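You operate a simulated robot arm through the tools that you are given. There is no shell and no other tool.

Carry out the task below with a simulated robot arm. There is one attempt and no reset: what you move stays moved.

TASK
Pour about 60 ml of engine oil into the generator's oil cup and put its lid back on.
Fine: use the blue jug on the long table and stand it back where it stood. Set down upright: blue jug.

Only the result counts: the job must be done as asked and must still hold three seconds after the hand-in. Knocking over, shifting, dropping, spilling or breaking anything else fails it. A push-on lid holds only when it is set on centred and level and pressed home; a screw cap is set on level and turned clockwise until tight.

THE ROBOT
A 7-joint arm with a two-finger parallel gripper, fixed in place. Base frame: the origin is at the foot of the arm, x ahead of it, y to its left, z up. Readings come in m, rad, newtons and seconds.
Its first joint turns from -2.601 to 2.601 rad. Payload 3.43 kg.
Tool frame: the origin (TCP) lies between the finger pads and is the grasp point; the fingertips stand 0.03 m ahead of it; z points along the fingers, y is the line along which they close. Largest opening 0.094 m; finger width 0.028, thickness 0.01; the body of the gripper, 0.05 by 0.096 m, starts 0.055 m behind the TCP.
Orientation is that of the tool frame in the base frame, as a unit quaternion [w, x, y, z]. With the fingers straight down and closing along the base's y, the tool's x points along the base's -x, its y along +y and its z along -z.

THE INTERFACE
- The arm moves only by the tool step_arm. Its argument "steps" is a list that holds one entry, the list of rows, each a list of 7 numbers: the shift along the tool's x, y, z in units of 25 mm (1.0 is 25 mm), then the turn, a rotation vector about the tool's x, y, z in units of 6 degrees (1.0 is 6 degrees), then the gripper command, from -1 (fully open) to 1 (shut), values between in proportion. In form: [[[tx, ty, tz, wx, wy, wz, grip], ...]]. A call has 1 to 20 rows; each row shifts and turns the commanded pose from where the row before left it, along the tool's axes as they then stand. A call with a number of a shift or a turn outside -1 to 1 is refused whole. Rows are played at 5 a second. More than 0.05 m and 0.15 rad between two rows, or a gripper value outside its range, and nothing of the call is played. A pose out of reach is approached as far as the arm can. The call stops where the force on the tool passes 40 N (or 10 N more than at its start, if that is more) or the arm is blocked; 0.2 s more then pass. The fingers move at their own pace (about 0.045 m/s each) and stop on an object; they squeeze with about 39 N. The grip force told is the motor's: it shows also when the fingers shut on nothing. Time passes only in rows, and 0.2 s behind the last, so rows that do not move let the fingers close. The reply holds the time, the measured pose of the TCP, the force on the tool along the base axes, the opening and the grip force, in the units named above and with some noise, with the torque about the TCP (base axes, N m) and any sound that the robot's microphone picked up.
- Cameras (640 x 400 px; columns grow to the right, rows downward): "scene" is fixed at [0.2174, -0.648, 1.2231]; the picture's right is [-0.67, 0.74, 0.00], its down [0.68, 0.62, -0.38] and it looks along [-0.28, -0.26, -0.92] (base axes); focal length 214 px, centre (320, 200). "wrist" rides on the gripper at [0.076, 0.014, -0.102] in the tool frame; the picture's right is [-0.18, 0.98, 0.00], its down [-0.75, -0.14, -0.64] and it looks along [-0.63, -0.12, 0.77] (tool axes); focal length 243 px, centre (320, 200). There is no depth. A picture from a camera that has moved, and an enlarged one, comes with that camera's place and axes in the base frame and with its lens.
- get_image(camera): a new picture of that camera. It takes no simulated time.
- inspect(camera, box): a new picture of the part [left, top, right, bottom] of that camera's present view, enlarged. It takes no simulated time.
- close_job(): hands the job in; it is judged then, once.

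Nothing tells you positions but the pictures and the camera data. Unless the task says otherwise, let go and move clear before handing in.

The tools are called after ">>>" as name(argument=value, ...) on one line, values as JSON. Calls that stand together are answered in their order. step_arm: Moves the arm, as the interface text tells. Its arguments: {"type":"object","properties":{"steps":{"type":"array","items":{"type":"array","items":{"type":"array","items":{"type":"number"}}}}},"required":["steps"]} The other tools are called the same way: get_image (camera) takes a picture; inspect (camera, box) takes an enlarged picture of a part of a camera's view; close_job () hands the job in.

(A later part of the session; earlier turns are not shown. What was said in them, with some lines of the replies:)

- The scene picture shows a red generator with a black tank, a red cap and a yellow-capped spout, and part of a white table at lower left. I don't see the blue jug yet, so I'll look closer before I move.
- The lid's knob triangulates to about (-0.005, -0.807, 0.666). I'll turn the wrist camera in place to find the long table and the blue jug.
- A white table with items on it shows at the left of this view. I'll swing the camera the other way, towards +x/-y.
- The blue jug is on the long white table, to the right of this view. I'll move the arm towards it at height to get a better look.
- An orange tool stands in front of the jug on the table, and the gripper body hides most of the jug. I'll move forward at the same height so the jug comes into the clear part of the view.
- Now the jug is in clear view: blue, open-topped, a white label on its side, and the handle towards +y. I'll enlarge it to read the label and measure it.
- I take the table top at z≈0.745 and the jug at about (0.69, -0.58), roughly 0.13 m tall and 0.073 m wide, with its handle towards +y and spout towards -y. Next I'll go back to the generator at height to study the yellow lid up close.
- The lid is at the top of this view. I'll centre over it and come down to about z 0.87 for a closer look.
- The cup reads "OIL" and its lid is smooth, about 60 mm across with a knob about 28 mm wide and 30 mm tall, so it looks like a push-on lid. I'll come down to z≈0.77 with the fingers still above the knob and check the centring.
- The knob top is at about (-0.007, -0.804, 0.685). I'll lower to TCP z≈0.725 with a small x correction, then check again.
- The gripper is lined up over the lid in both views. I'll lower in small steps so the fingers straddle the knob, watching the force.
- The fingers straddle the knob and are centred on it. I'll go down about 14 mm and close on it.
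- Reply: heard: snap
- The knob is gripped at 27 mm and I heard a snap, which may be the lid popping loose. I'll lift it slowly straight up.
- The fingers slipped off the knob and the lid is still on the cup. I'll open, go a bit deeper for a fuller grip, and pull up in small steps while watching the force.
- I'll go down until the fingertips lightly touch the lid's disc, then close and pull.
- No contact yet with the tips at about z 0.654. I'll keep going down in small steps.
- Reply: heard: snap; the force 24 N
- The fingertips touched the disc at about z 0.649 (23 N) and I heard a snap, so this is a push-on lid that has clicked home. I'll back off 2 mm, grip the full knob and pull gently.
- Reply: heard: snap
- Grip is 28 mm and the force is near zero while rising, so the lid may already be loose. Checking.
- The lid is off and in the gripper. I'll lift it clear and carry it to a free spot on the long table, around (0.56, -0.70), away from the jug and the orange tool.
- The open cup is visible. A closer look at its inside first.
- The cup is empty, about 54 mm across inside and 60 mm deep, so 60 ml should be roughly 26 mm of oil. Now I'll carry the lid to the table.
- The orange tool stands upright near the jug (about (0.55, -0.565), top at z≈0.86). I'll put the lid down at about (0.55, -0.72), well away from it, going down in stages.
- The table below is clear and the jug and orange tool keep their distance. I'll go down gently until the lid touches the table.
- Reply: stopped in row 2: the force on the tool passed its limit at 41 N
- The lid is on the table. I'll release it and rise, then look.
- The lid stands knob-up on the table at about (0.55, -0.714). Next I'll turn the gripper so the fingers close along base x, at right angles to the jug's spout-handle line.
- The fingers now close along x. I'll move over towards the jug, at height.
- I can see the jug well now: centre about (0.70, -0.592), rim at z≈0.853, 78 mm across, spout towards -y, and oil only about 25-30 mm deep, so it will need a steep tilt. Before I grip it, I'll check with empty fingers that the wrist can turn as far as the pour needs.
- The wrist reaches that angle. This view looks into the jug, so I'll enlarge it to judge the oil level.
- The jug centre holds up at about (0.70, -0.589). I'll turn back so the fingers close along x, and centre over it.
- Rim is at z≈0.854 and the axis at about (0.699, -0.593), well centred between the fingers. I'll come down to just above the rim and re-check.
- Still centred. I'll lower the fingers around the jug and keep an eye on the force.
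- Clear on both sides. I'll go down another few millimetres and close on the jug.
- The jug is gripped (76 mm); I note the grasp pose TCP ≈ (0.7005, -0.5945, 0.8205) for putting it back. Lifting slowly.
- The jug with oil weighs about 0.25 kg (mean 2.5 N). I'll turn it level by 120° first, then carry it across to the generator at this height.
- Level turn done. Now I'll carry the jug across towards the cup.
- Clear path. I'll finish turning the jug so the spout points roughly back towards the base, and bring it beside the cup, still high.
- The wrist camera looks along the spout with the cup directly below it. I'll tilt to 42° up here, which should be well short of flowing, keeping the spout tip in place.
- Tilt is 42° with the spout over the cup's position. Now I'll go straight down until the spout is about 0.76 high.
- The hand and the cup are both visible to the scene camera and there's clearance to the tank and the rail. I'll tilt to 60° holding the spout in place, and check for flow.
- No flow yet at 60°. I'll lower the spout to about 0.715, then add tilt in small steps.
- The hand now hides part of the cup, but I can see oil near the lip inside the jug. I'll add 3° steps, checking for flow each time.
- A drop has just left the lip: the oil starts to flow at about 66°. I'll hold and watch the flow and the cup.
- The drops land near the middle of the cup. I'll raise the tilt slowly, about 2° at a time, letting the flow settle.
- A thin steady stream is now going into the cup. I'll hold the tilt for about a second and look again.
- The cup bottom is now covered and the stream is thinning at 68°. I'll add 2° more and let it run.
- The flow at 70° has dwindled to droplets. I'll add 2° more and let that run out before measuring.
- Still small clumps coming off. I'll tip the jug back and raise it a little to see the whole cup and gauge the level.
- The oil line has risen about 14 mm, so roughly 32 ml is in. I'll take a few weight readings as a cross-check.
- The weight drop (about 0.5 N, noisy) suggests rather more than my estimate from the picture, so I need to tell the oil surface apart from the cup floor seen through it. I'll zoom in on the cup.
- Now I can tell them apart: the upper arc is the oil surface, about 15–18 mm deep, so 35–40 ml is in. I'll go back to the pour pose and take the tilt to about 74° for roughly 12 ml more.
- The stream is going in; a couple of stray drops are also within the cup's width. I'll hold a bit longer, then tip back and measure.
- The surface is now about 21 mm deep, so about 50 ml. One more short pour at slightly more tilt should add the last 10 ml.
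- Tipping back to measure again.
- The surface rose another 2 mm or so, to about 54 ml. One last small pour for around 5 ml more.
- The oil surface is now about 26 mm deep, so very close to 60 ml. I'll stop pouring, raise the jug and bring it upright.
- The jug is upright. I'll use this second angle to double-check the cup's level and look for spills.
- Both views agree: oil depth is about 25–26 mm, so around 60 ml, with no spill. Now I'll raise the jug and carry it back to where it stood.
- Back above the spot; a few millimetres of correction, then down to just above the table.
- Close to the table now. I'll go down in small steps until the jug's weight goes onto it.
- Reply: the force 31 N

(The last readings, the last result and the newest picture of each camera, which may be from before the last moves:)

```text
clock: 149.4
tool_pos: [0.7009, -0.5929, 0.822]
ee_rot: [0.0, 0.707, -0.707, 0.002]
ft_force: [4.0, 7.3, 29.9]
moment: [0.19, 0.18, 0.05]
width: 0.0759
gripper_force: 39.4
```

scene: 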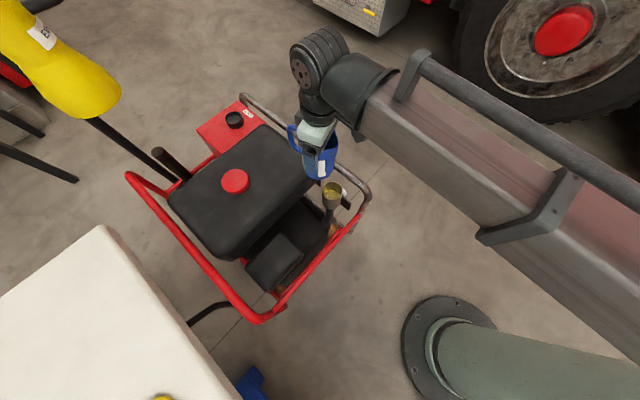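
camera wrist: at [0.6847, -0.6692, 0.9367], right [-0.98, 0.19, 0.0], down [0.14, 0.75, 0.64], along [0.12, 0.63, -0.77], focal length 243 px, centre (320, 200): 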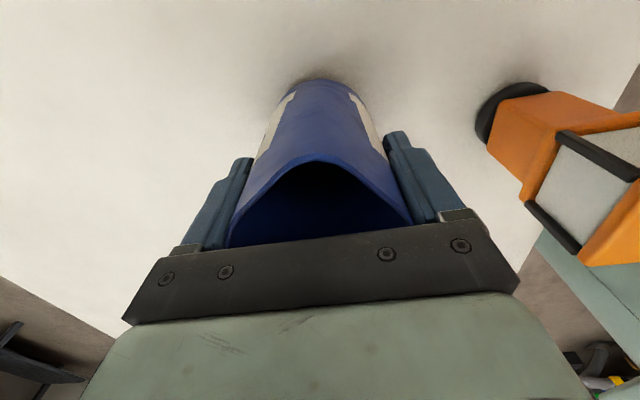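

The jug is on the table. I'll ease off the pressure and open.

>>> step_arm(steps=[[[0, 0, -0.08, 0, 0, 0, 1], [0, 0, 0, 0, 0, 0, 1]]])

>>> step_arm(steps=[[[0, 0, 0, 0, 0, 0, -0.7], [0, 0, 0, 0, 0, 0, -0.9], [0, 0, 0, 0, 0, 0, -1], [0, 0, 0, 0, 0, 0, -1]]])

>>> get_image(camera="wrist")

```text
clock: 150.0
tool_pos: [0.6997, -0.5941, 0.8226]
ee_rot: [0.0, -0.707, 0.708, -0.001]
ft_force: [3.9, 1.1, 10.5]
moment: [-0.27, -0.41, 0.09]
width: 0.0756
gripper_force: 38.6
```

```text
clock: 151.0
tool_pos: [0.6989, -0.5921, 0.8223]
ee_rot: [0.0, -0.707, 0.708, -0.002]
ft_force: [0.2, 0.7, 0.3]
moment: [0.0, -0.03, 0.02]
width: 0.094
gripper_force: 0.0
```

```text
taken
camera wrist: at [0.6851, -0.6686, 0.9255], right [-0.98, 0.19, 0.0], down [0.14, 0.75, 0.64], along [0.12, 0.63, -0.77], focal length 243 px, centre (320, 200)
```

wrist: 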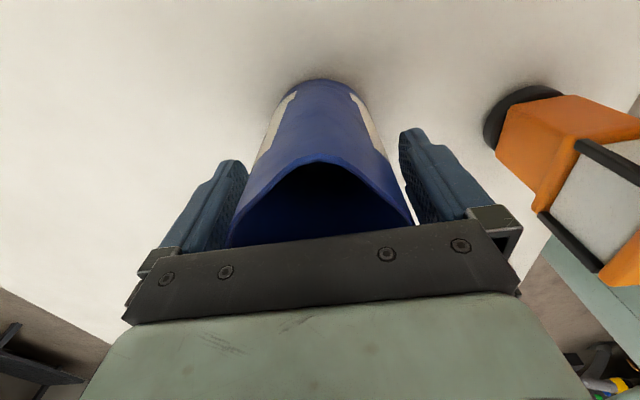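

Released and centred between the fingers. Rising straight up, then checking the jug.

>>> step_arm(steps=[[[0, 0, -0.5, 0, 0, 0, -1], [0, 0, -0.8, 0, 0, 0, -1], [0, 0, -1, 0, 0, 0, -1], [0, 0, -1, 0, 0, 0, -1], [0, 0, -1, 0, 0, 0, -1], [0, 0, -1, 0, 0, 0, -1], [0, 0, -1, 0, 0, 0, -1], [0, 0, -0.5, 0, 0, 0, -1]]])

>>> get_image(camera="wrist")

```text
clock: 152.8
tool_pos: [0.6991, -0.5963, 0.9909]
ee_rot: [-0.002, -0.707, 0.708, -0.001]
ft_force: [0.6, 0.1, 0.2]
moment: [0.01, 0.05, -0.03]
width: 0.094
gripper_force: 0.1
```

```text
taken
camera wrist: at [0.685, -0.6707, 1.0945], right [-0.98, 0.19, 0.0], down [0.14, 0.75, 0.64], along [0.12, 0.63, -0.77], focal length 243 px, centre (320, 200)
```

wrist: 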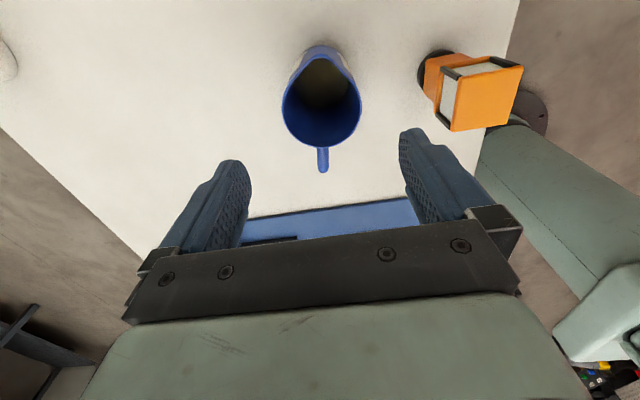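

The jug is standing upright back in its place. Now for the lid: I'll turn the gripper back to the earlier heading and move over it.

>>> step_arm(steps=[[[0, 0, 0, 0, 0, 1, -1], [0, 0, 0, 0, 0, 1, -1], [0, 0, 0, 0, 0, 1, -1], [0, 0, 0, 0, 0, 1, -1], [0, 0, 0, 0, 0, 1, -1], [0, 0, 0, 0, 0, 1, -1], [0, 0, 0, 0, 0, 1, -1], [0, 0, 0, 0, 0, 1, -1], [0, 0, 0, 0, 0, 1, -1], [0, 0, 0, 0, 0, 1, -1], [0, 0, 0, 0, 0, 1, -1], [0, 0, 0, 0, 0, 1, -1], [0, 0, 0, 0, 0, 1, -1], [0, 0, 0, 0, 0, 1, -1], [0, 0, 0, 0, 0, 1, -1], [0, 0, 0, 0, 0, 1, -1]]])

>>> step_arm(steps=[[[0.7, -0.7, 0, 0, 0, 0, -1], [0.7, -0.7, 0, 0, 0, 0, -1], [0.7, -0.7, 0, 0, 0, 0, -1], [0.7, -0.7, 0, 0, 0, 0, -1], [0.7, -0.7, 0, 0, 0, 0, -1], [0.7, -0.7, 0, 0, 0, 0, -1], [0.7, -0.7, 0, 0, 0, 0, -1], [0, 0, 0, 0, 0, 0, -1]]])

>>> get_image(camera="wrist")

```text
clock: 156.2
tool_pos: [0.6995, -0.594, 0.9911]
ee_rot: [0.0, 0.054, 0.999, -0.001]
ft_force: [-1.0, 0.0, 0.2]
moment: [0.0, 0.02, 0.0]
width: 0.0937
gripper_force: 0.0
```

```text
clock: 158.0
tool_pos: [0.5648, -0.7034, 0.9906]
ee_rot: [0.001, 0.053, 0.999, -0.001]
ft_force: [0.1, -0.6, -0.8]
moment: [-0.02, 0.02, -0.04]
width: 0.0939
gripper_force: 0.1
```

```text
taken
camera wrist: at [0.4895, -0.6797, 1.0934], right [0.29, 0.96, 0.0], down [0.73, -0.22, 0.64], along [0.62, -0.19, -0.77], focal length 243 px, centre (320, 200)
```

wrist: 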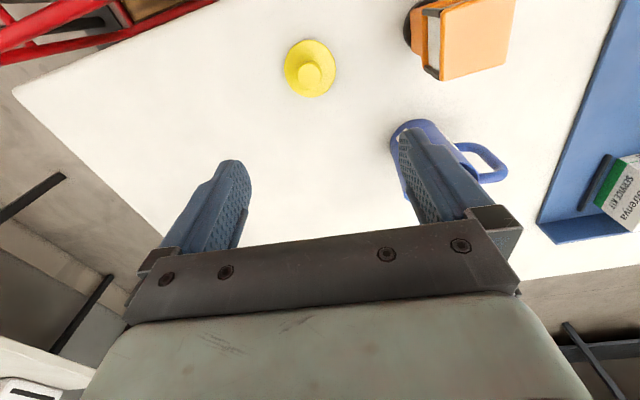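

The lid is where I left it. I'll centre over it, narrow the fingers a little and come down to just above the knob.

>>> step_arm(steps=[[[0.5, -0.51, 0, 0, 0, 0, -0.2], [0, 0, 1, 0, 0, 0, -0.2], [0, 0, 1, 0, 0, 0, -0.2], [0, 0, 1, 0, 0, 0, -0.2], [0, 0, 1, 0, 0, 0, -0.2], [0, 0, 1, 0, 0, 0, -0.2], [0, 0, 1, 0, 0, 0, -0.2], [0, 0, 0, 0, 0, 0, -0.2]]])

>>> inspect(camera="wrist", box=[220, 40, 420, 220])

```text
clock: 159.8
tool_pos: [0.5504, -0.7164, 0.841]
ee_rot: [0.001, 0.053, 0.999, -0.001]
ft_force: [0.4, -0.2, 0.3]
moment: [0.01, -0.02, 0.01]
width: 0.0564
gripper_force: 0.1
```

```text
2.22 times, centred on (320, 130) of wrist
camera zoom: at [0.4763, -0.6935, 0.944], right [0.29, 0.96, 0.0], down [0.73, -0.22, 0.64], along [0.62, -0.19, -0.77], focal length 539 px, centre (320, 356)
```

zoom: 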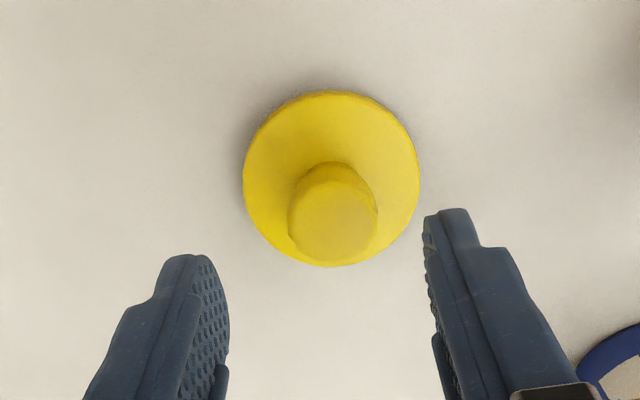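

Slightly off to one side; a 3 mm correction, then down and grip.

>>> step_arm(steps=[[[0.03, 0.12, 0.7, 0, 0, 0, -0.2], [0, 0, 0.7, 0, 0, 0, -0.2], [0, 0, 0.5, 0, 0, 0, -0.2], [0, 0, 0.1, 0, 0, 0, -0.2], [0, 0, 0, 0, 0, 0, -0.2]]])

>>> inspect(camera="wrist", box=[220, 60, 420, 240])

```text
clock: 161.0
tool_pos: [0.5513, -0.7126, 0.792]
ee_rot: [0.0, 0.053, 0.999, -0.001]
ft_force: [-0.1, 0.1, -0.7]
moment: [0.01, 0.02, 0.01]
width: 0.0563
gripper_force: 0.1
```

```text
2.22 times, centred on (320, 150) of wrist
camera zoom: at [0.4761, -0.6889, 0.8952], right [0.29, 0.96, 0.0], down [0.73, -0.22, 0.64], along [0.62, -0.19, -0.77], focal length 539 px, centre (320, 311)
```

zoom: 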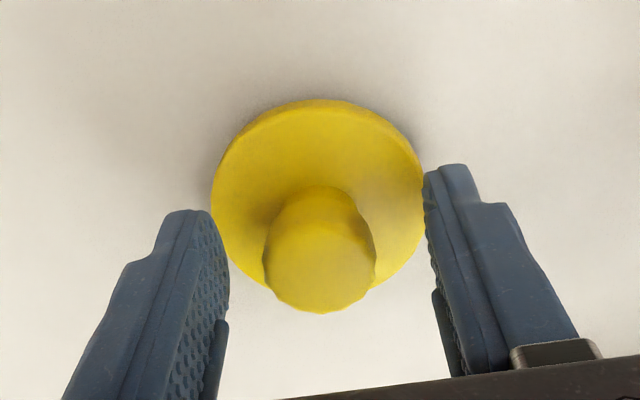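

Centred. Down 5 mm and close on the knob.

>>> step_arm(steps=[[[0, 0, 0.18, 0, 0, 0, -0.2], [0, 0, 0, 0, 0, 0, -0.2]]])

>>> step_arm(steps=[[[0, 0, 0, 0, 0, 0, 1], [0, 0, 0, 0, 0, 0, 1], [0, 0, 0, 0, 0, 0, 1], [0, 0, 0, 0, 0, 0, 1]]])

>>> step_arm(steps=[[[0, 0, -0.3, 0, 0, 0, 1], [0, 0, -0.6, 0, 0, 0, 1], [0, 0, 0, 0, 0, 0, 1]]])

>>> inspect(camera="wrist", box=[220, 60, 420, 240])

```text
clock: 161.6
tool_pos: [0.5519, -0.7132, 0.7878]
ee_rot: [0.002, 0.054, 0.999, 0.0]
ft_force: [0.2, 0.4, 0.2]
moment: [-0.02, -0.05, -0.01]
width: 0.0565
gripper_force: 0.1
```

```text
clock: 162.6
tool_pos: [0.551, -0.712, 0.7867]
ee_rot: [0.002, 0.053, 0.999, -0.001]
ft_force: [-0.3, -0.4, 0.5]
moment: [0.0, 0.01, -0.01]
width: 0.0271
gripper_force: 38.8
```

```text
clock: 163.4
tool_pos: [0.5507, -0.7121, 0.8108]
ee_rot: [0.0, 0.053, 0.999, 0.0]
ft_force: [-0.2, 0.0, 0.2]
moment: [0.0, -0.01, -0.03]
width: 0.0272
gripper_force: 38.8
```

```text
2.22 times, centred on (320, 150) of wrist
camera zoom: at [0.4761, -0.6887, 0.9139], right [0.29, 0.96, 0.0], down [0.73, -0.22, 0.64], along [0.62, -0.18, -0.77], focal length 539 px, centre (320, 311)
```

zoom: 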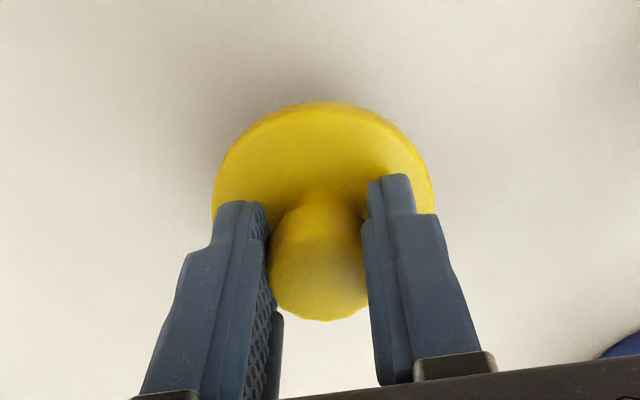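

The lid is in the grip, level as before. Lifting and carrying it back over the generator.

>>> step_arm(steps=[[[0, 0, -1, 0, 0, 0, 1], [0, 0, -1, 0, 0, 0, 1], [0, 0, -1, 0, 0, 0, 1], [0, 0, -1, 0, 0, 0, 1], [0, 0, -1, 0, 0, 0, 1], [0, 0, -0.4, 0, 0, 0, 1]]])

>>> step_arm(steps=[[[0.9, -0.246, 0, 0, 0, 0, 1], [0.9, -0.246, 0, 0, 0, 0, 1], [0.9, -0.246, 0, 0, 0, 0, 1], [0.9, -0.246, 0, 0, 0, 0, 1], [0.9, -0.246, 0, 0, 0, 0, 1], [0.9, -0.246, 0, 0, 0, 0, 1], [0.9, -0.246, 0, 0, 0, 0, 1], [0.9, -0.246, 0, 0, 0, 0, 1], [0.9, -0.246, 0, 0, 0, 0, 1], [0.9, -0.246, 0, 0, 0, 0, 1], [0.9, -0.246, 0, 0, 0, 0, 1], [0.9, -0.246, 0, 0, 0, 0, 1], [0.9, -0.246, 0, 0, 0, 0, 1], [0.9, -0.246, 0, 0, 0, 0, 1], [0.9, -0.246, 0, 0, 0, 0, 1], [0.9, -0.246, 0, 0, 0, 0, 1], [0.9, -0.246, 0, 0, 0, 0, 1], [0.9, -0.246, 0, 0, 0, 0, 1], [0.9, -0.246, 0, 0, 0, 0, 1], [0.9, -0.246, 0, 0, 0, 0, 1]]])

>>> step_arm(steps=[[[0.9, -0.246, 0, 0, 0, 0, 1], [0.9, -0.246, 0, 0, 0, 0, 1], [0.9, -0.246, 0, 0, 0, 0, 1], [0.9, -0.246, 0, 0, 0, 0, 1], [0.4, -0.11, 0, 0, 0, 0, 1], [0, 0, 0, 0, 0, 0, 1]]])

>>> get_image(camera="wrist")

```text
clock: 164.8
tool_pos: [0.5502, -0.7098, 0.9437]
ee_rot: [0.0, 0.053, 0.999, -0.001]
ft_force: [0.3, 0.5, 0.4]
moment: [-0.01, 0.01, 0.0]
width: 0.027
gripper_force: 39.6
```

```text
clock: 169.0
tool_pos: [0.0883, -0.7873, 0.9436]
ee_rot: [0.0, 0.052, 0.999, -0.001]
ft_force: [-0.4, -0.1, -0.5]
moment: [0.0, -0.04, -0.04]
width: 0.0272
gripper_force: 39.0
```

```text
clock: 170.4
tool_pos: [-0.0141, -0.803, 0.9444]
ee_rot: [0.001, 0.053, 0.999, 0.0]
ft_force: [0.0, -0.6, -0.6]
moment: [-0.01, 0.03, 0.0]
width: 0.0272
gripper_force: 39.1
```

```text
taken
camera wrist: at [-0.0883, -0.78, 1.0479], right [0.29, 0.96, 0.0], down [0.73, -0.22, 0.64], along [0.62, -0.18, -0.77], focal length 243 px, centre (320, 200)
```

wrist: 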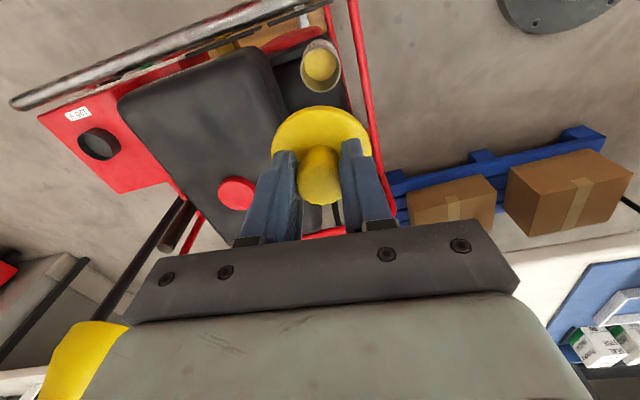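

Nearly aligned; a 3 mm correction in x, then down to about 30 mm above the seat.

>>> step_arm(steps=[[[-0.11, 0.01, 0, 0, 0, 0, 1], [0, 0, 1, 0, 0, 0, 1], [0, 0, 1, 0, 0, 0, 1], [0, 0, 1, 0, 0, 0, 1], [0, 0, 1, 0, 0, 0, 1], [0, 0, 1, 0, 0, 0, 1], [0, 0, 1, 0, 0, 0, 1], [0, 0, 1, 0, 0, 0, 1], [0, 0, 1, 0, 0, 0, 1], [0, 0, 0.8, 0, 0, 0, 1], [0, 0, 0, 0, 0, 0, 1], [0, 0, 0, 0, 0, 0, 1]]])

>>> inspect(camera="scene", box=[300, 150, 380, 220])

>>> inspect(camera="wrist", box=[200, 60, 440, 220])

```text
clock: 173.0
tool_pos: [-0.0097, -0.8039, 0.7231]
ee_rot: [0.001, 0.053, 0.999, -0.001]
ft_force: [0.3, -0.1, -0.2]
moment: [-0.01, 0.02, 0.0]
width: 0.0271
gripper_force: 38.6
```

```text
5.71 times, centred on (340, 185) of scene
camera zoom: at [0.2174, -0.648, 1.2231], right [-0.67, 0.74, 0.0], down [0.68, 0.62, -0.38], along [-0.28, -0.26, -0.92], focal length 1226 px, centre (206, 286)
```

zoom: 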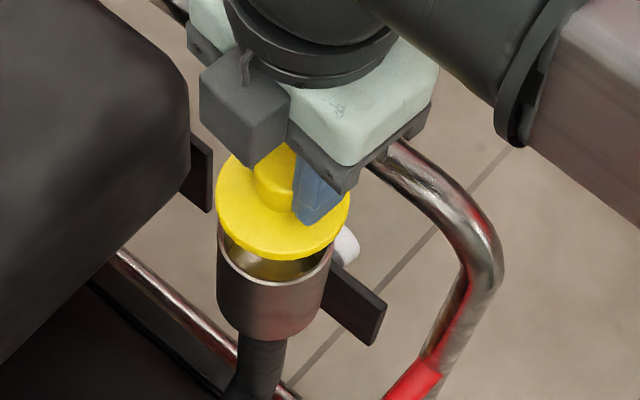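

```text
2.50 times, centred on (320, 140) of wrist
camera zoom: at [-0.0841, -0.7804, 0.827], right [0.29, 0.96, 0.0], down [0.73, -0.22, 0.64], along [0.62, -0.19, -0.77], focal length 606 px, centre (320, 350)
```

zoom: 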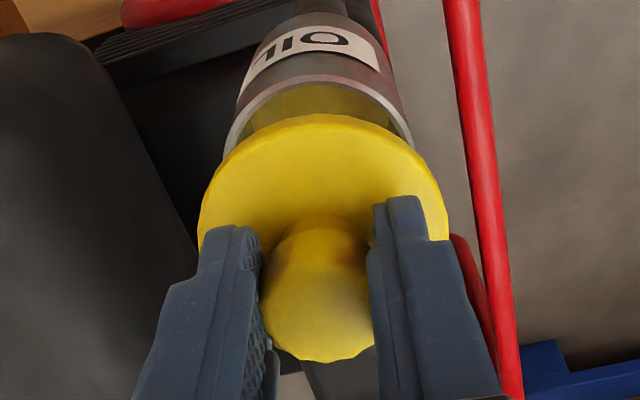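

Lid is above the cup and lateral alignment looks good. A 1.5 mm trim, then down to where I previously had it just lifted, for a direct comparison.

>>> step_arm(steps=[[[0.06, 0.02, 0.5, 0, 0, 0, 1], [0, 0, 0.5, 0, 0, 0, 1], [0, 0, 0.1, 0, 0, 0, 1], [0, 0, 0, 0, 0, 0, 1], [0, 0, 0, 0, 0, 0, 1]]])

>>> inspect(camera="scene", box=[300, 150, 380, 220])

>>> inspect(camera="wrist", box=[200, 80, 440, 240])

```text
clock: 174.2
tool_pos: [-0.0112, -0.8033, 0.697]
ee_rot: [0.001, 0.052, 0.999, -0.001]
ft_force: [-0.1, 0.6, -0.5]
moment: [-0.01, -0.03, 0.02]
width: 0.0272
gripper_force: 38.9
```

```text
5.71 times, centred on (340, 185) of scene
camera zoom: at [0.2174, -0.648, 1.2231], right [-0.67, 0.74, 0.0], down [0.68, 0.62, -0.38], along [-0.28, -0.26, -0.92], focal length 1226 px, centre (206, 286)
```

zoom: 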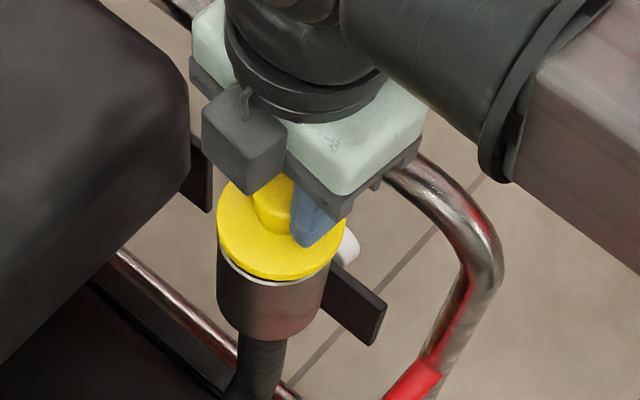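

```text
2.50 times, centred on (320, 160) of wrist
camera zoom: at [-0.085, -0.7803, 0.8003], right [0.29, 0.96, 0.0], down [0.73, -0.22, 0.64], along [0.62, -0.19, -0.77], focal length 606 px, centre (320, 300)
```

zoom: 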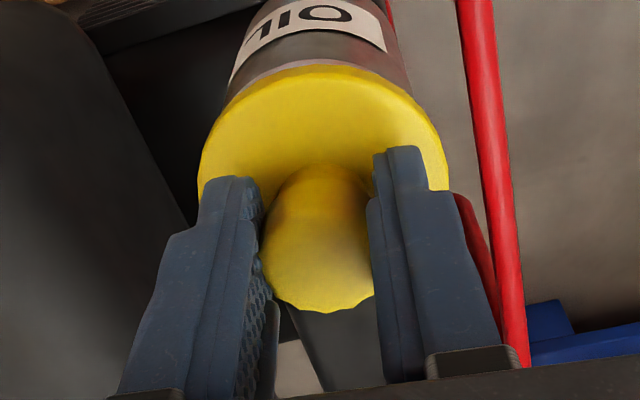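

This closely matches the earlier just-lifted picture (within about 1 mm). I'll go down in small steps until the lid seats, and listen for the snap.

>>> step_arm(steps=[[[0.03, 0.02, 0.2, 0, 0, 0, 1], [0, 0, 0, 0, 0, 0, 1]]])

>>> step_arm(steps=[[[0, 0, 0.12, 0, 0, 0, 1], [0, 0, 0, 0, 0, 0, 1]]])

>>> step_arm(steps=[[[0, 0, 0.08, 0, 0, 0, 1], [0, 0, 0, 0, 0, 0, 1]]])

```text
clock: 174.8
tool_pos: [-0.0117, -0.8039, 0.6915]
ee_rot: [0.0, 0.054, 0.999, -0.001]
ft_force: [-0.9, 0.3, 0.0]
moment: [0.0, 0.02, 0.02]
width: 0.0271
gripper_force: 38.7
```

```text
clock: 175.4
tool_pos: [-0.012, -0.803, 0.688]
ee_rot: [0.001, 0.054, 0.999, 0.0]
ft_force: [-0.1, -0.1, 0.6]
moment: [0.01, -0.01, 0.01]
width: 0.027
gripper_force: 39.1
```

```text
clock: 176.0
tool_pos: [-0.0124, -0.8029, 0.6861]
ee_rot: [0.001, 0.053, 0.999, 0.0]
ft_force: [0.6, 1.3, -0.4]
moment: [0.03, -0.03, -0.02]
width: 0.0273
gripper_force: 38.8
```

>>> step_arm(steps=[[[0, 0, 0.06, 0, 0, 0, 1], [0, 0, 0, 0, 0, 0, 1]]])

>>> step_arm(steps=[[[0, 0, 0.06, 0, 0, 0, 1], [0, 0, 0, 0, 0, 0, 1]]])

>>> inspect(camera="scene", box=[300, 150, 380, 220])

```text
clock: 176.6
tool_pos: [-0.0108, -0.8041, 0.6864]
ee_rot: [0.001, 0.054, 0.999, -0.002]
ft_force: [9.0, -11.3, 16.8]
moment: [-0.13, -0.37, -0.07]
width: 0.027
gripper_force: 38.6
heard: snap
```

```text
clock: 177.1
tool_pos: [-0.0099, -0.8048, 0.6848]
ee_rot: [0.001, 0.053, 0.999, -0.004]
ft_force: [1.8, -1.1, 8.0]
moment: [0.27, 0.0, 0.03]
width: 0.0271
gripper_force: 39.0
stopped in row 2: the force on the tool passed its limit at 42 N (the readings are from after the stop); the commanded pose is now the measured one
```

```text
5.71 times, centred on (340, 185) of scene
camera zoom: at [0.2174, -0.648, 1.2231], right [-0.67, 0.74, 0.0], down [0.68, 0.62, -0.38], along [-0.28, -0.26, -0.92], focal length 1226 px, centre (206, 286)
```

zoom: 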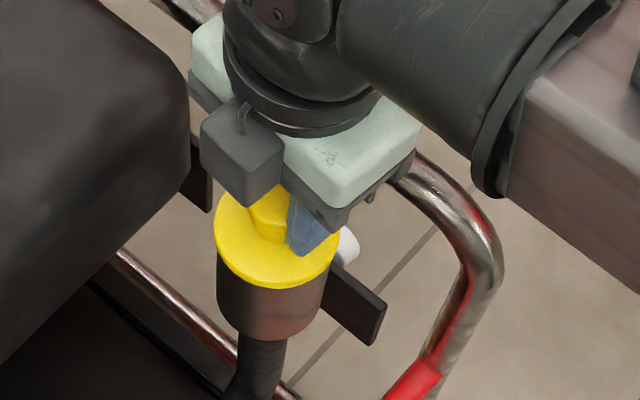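

I heard the snap and felt firm resistance. I'll open the fingers, then press once more on top with closed fingers to make sure it's home.

>>> step_arm(steps=[[[0, 0, 0, 0, 0, 0, 0.2], [0, 0, 0, 0, 0, 0, -0.2], [0, 0, 0, 0, 0, 0, -0.2], [0, 0, 0, 0, 0, 0, -0.2]]])

>>> step_arm(steps=[[[0, 0, -0.4, 0, 0, 0, -0.2], [0, 0, -0.8, 0, 0, 0, -0.2], [0, 0, -0.8, 0, 0, 0, -0.2], [0, 0, 0, 0, 0, 0, -0.2]]])

>>> inspect(camera="scene", box=[300, 150, 380, 220])

>>> inspect(camera="wrist", box=[200, 40, 440, 200])

```text
clock: 178.1
tool_pos: [-0.0102, -0.8038, 0.6847]
ee_rot: [0.001, 0.052, 0.999, -0.003]
ft_force: [-0.1, 0.3, 0.9]
moment: [-0.05, 0.01, 0.0]
width: 0.0562
gripper_force: 0.1
```

```text
clock: 179.1
tool_pos: [-0.0115, -0.8032, 0.7356]
ee_rot: [0.002, 0.053, 0.999, -0.003]
ft_force: [0.4, -0.5, 0.1]
moment: [-0.03, 0.01, -0.02]
width: 0.0565
gripper_force: 0.0
```

```text
5.71 times, centred on (340, 185) of scene
camera zoom: at [0.2174, -0.648, 1.2231], right [-0.67, 0.74, 0.0], down [0.68, 0.62, -0.38], along [-0.28, -0.26, -0.92], focal length 1226 px, centre (206, 286)
```

zoom: 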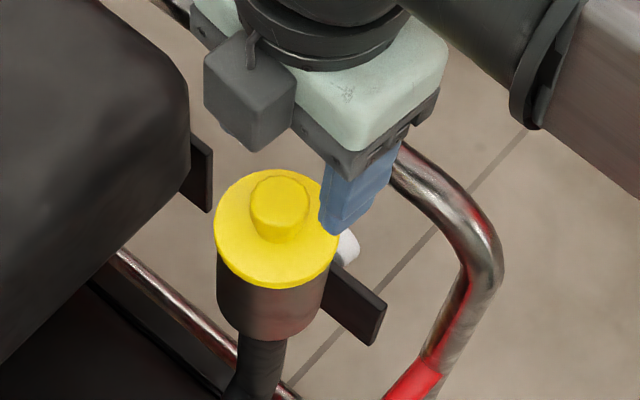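

```text
2.50 times, centred on (320, 120) of wrist
camera zoom: at [-0.0855, -0.7793, 0.838], right [0.29, 0.96, -0.01], down [0.73, -0.22, 0.65], along [0.62, -0.19, -0.76], focal length 606 px, centre (320, 400)
```

zoom: 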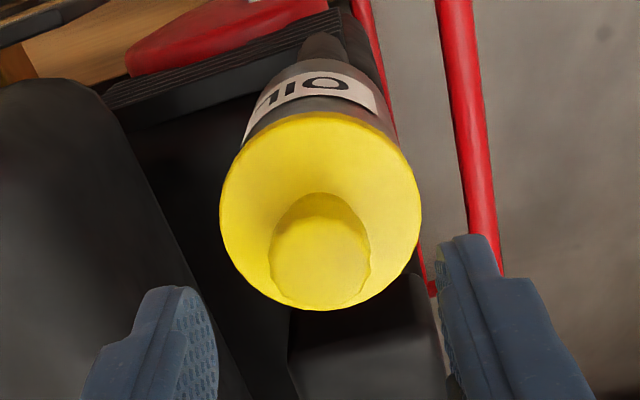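

The lid sits centred and level, matching its original picture. Now I'll press it home on the knob with closed fingers.

>>> step_arm(steps=[[[0, 0, -0.3, 0, 0, 0, 1], [0, 0, 0, 0, 0, 0, 1], [0, 0, 0, 0, 0, 0, 1], [0, 0, 0, 0, 0, 0, 1], [0, 0, 0, 0, 0, 0, 1]]])

>>> step_arm(steps=[[[0, 0, 0.4, 0, 0, 0, 1], [0, 0, 0.3, 0, 0, 0, 1], [0, 0, 0.2, 0, 0, 0, 1], [0, 0, 0, 0, 0, 0, 1]]])

>>> step_arm(steps=[[[0, 0, 0.12, 0, 0, 0, 1], [0, 0, 0.08, 0, 0, 0, 1], [0, 0, 0.08, 0, 0, 0, 1], [0, 0, 0.08, 0, 0, 0, 1], [0, 0, 0.08, 0, 0, 0, 1], [0, 0, 0.06, 0, 0, 0, 1], [0, 0, 0.06, 0, 0, 0, 1], [0, 0, 0.06, 0, 0, 0, 1]]])

```text
clock: 180.3
tool_pos: [-0.0112, -0.8034, 0.7413]
ee_rot: [0.001, 0.052, 0.999, -0.004]
ft_force: [0.0, -0.3, 0.7]
moment: [-0.01, -0.01, -0.02]
width: 0.0001
gripper_force: 33.3
```

```text
clock: 181.3
tool_pos: [-0.0103, -0.8051, 0.7225]
ee_rot: [0.002, 0.054, 0.999, -0.004]
ft_force: [-0.2, 0.1, -0.3]
moment: [-0.03, 0.02, -0.01]
width: 0.0
gripper_force: 33.6
```

```text
clock: 183.0
tool_pos: [-0.0096, -0.8038, 0.7087]
ee_rot: [0.002, 0.052, 0.999, -0.005]
ft_force: [1.1, 2.7, 16.0]
moment: [0.1, -0.03, -0.01]
width: 0.0001
gripper_force: 33.2
stopped in row 8: the force on the tool passed its limit at 44 N (the readings are from after the stop); the commanded pose is now the measured one
```

Pressed to about 44 N with no further snap, so it was already home. Moving up and clear, then a final check.

>>> step_arm(steps=[[[0, 0, -0.3, 0, 0, 0, 1], [0, 0, -0.8, 0, 0, 0, 1], [0, 0, -1, 0, 0, 0, 1], [0, 0, -1, 0, 0, 0, 1], [0, 0, -1, 0, 0, 0, 1], [0, 0, -1, 0, 0, 0, -1], [0, 0, -1, 0, 0, 0, -1], [0, 0, -1, 0, 0, 0, -1], [0, 0, -1, 0, 0, 0, -1], [0, 0, -1, 0, 0, 0, -1], [0, 0, -1, 0, 0, 0, -1]]])

>>> get_image(camera="scene")

>>> inspect(camera="scene", box=[290, 150, 380, 240])

>>> get_image(camera="wrist")

```text
clock: 185.4
tool_pos: [-0.0134, -0.8059, 0.959]
ee_rot: [0.002, 0.052, 0.999, -0.005]
ft_force: [0.1, -0.7, -0.3]
moment: [0.02, 0.0, 0.01]
width: 0.0941
gripper_force: 0.1
```

```text
taken
```

scene: 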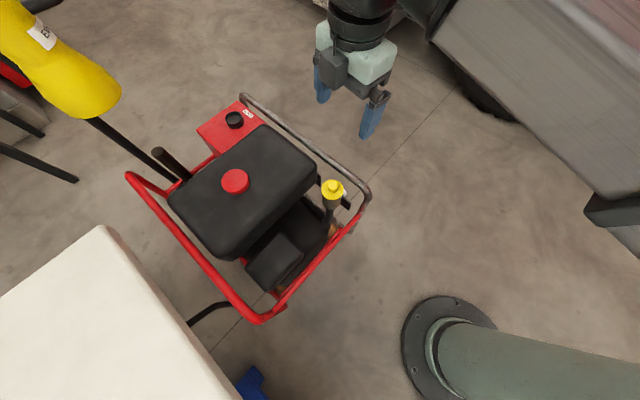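

```text
4.44 times, centred on (335, 195) of scene
camera zoom: at [0.2174, -0.648, 1.2231], right [-0.67, 0.74, 0.0], down [0.68, 0.62, -0.38], along [-0.28, -0.26, -0.92], focal length 953 px, centre (253, 222)
```

zoom: 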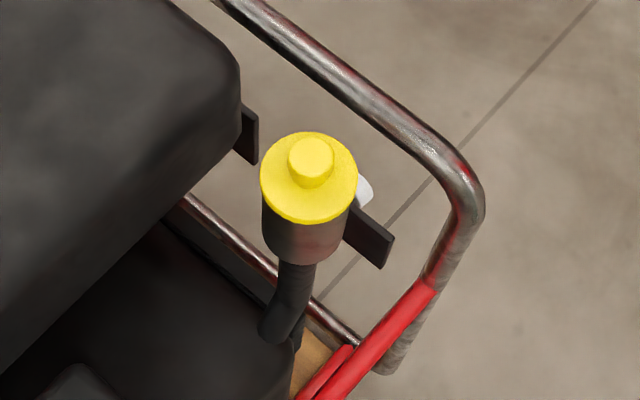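

```text
taken
camera wrist: at [-0.087, -0.781, 1.0622], right [0.29, 0.96, -0.01], down [0.73, -0.21, 0.65], along [0.62, -0.19, -0.76], focal length 243 px, centre (320, 200)
```

wrist: 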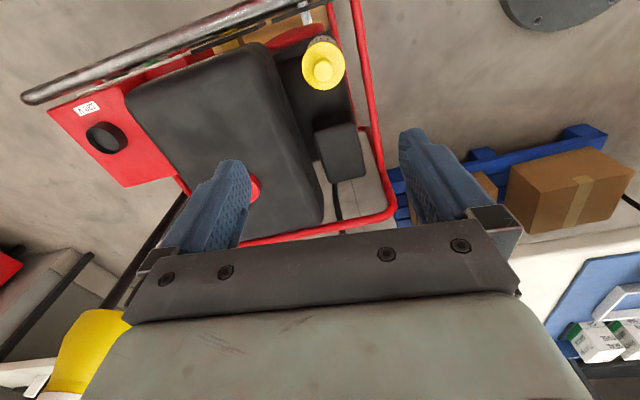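

The lid sits exactly as in the first picture, the jug stands upright in its place, there are no spills, and the arm is clear. Handing in.

>>> close_job()

```text
The job is handed in.
```

I poured about 60 ml of oil into the generator's cup, put the lid back on, and stood the blue jug upright where it was. The job is handed in, but I got no verdict back.

- **Oil:** I judged the amount from pictures. Two camera views put the oil about 25–26 mm deep, which is roughly 60 ml, give or take about 8 ml. The weight readings were too noisy to narrow that down.
- **Lid:** it snapped on, then took about 44 N on the knob without moving further. In the last picture it sits level, as it did at the start.
- **Jug:** it is back within a few millimetres of its original spot, possibly turned a few degrees.
- **Surroundings:** I saw no spills, and nothing else looked moved.

When I first tried to take the lid off, the fingers slipped off the knob and my next try pressed it back on. The try after that lifted it cleanly.
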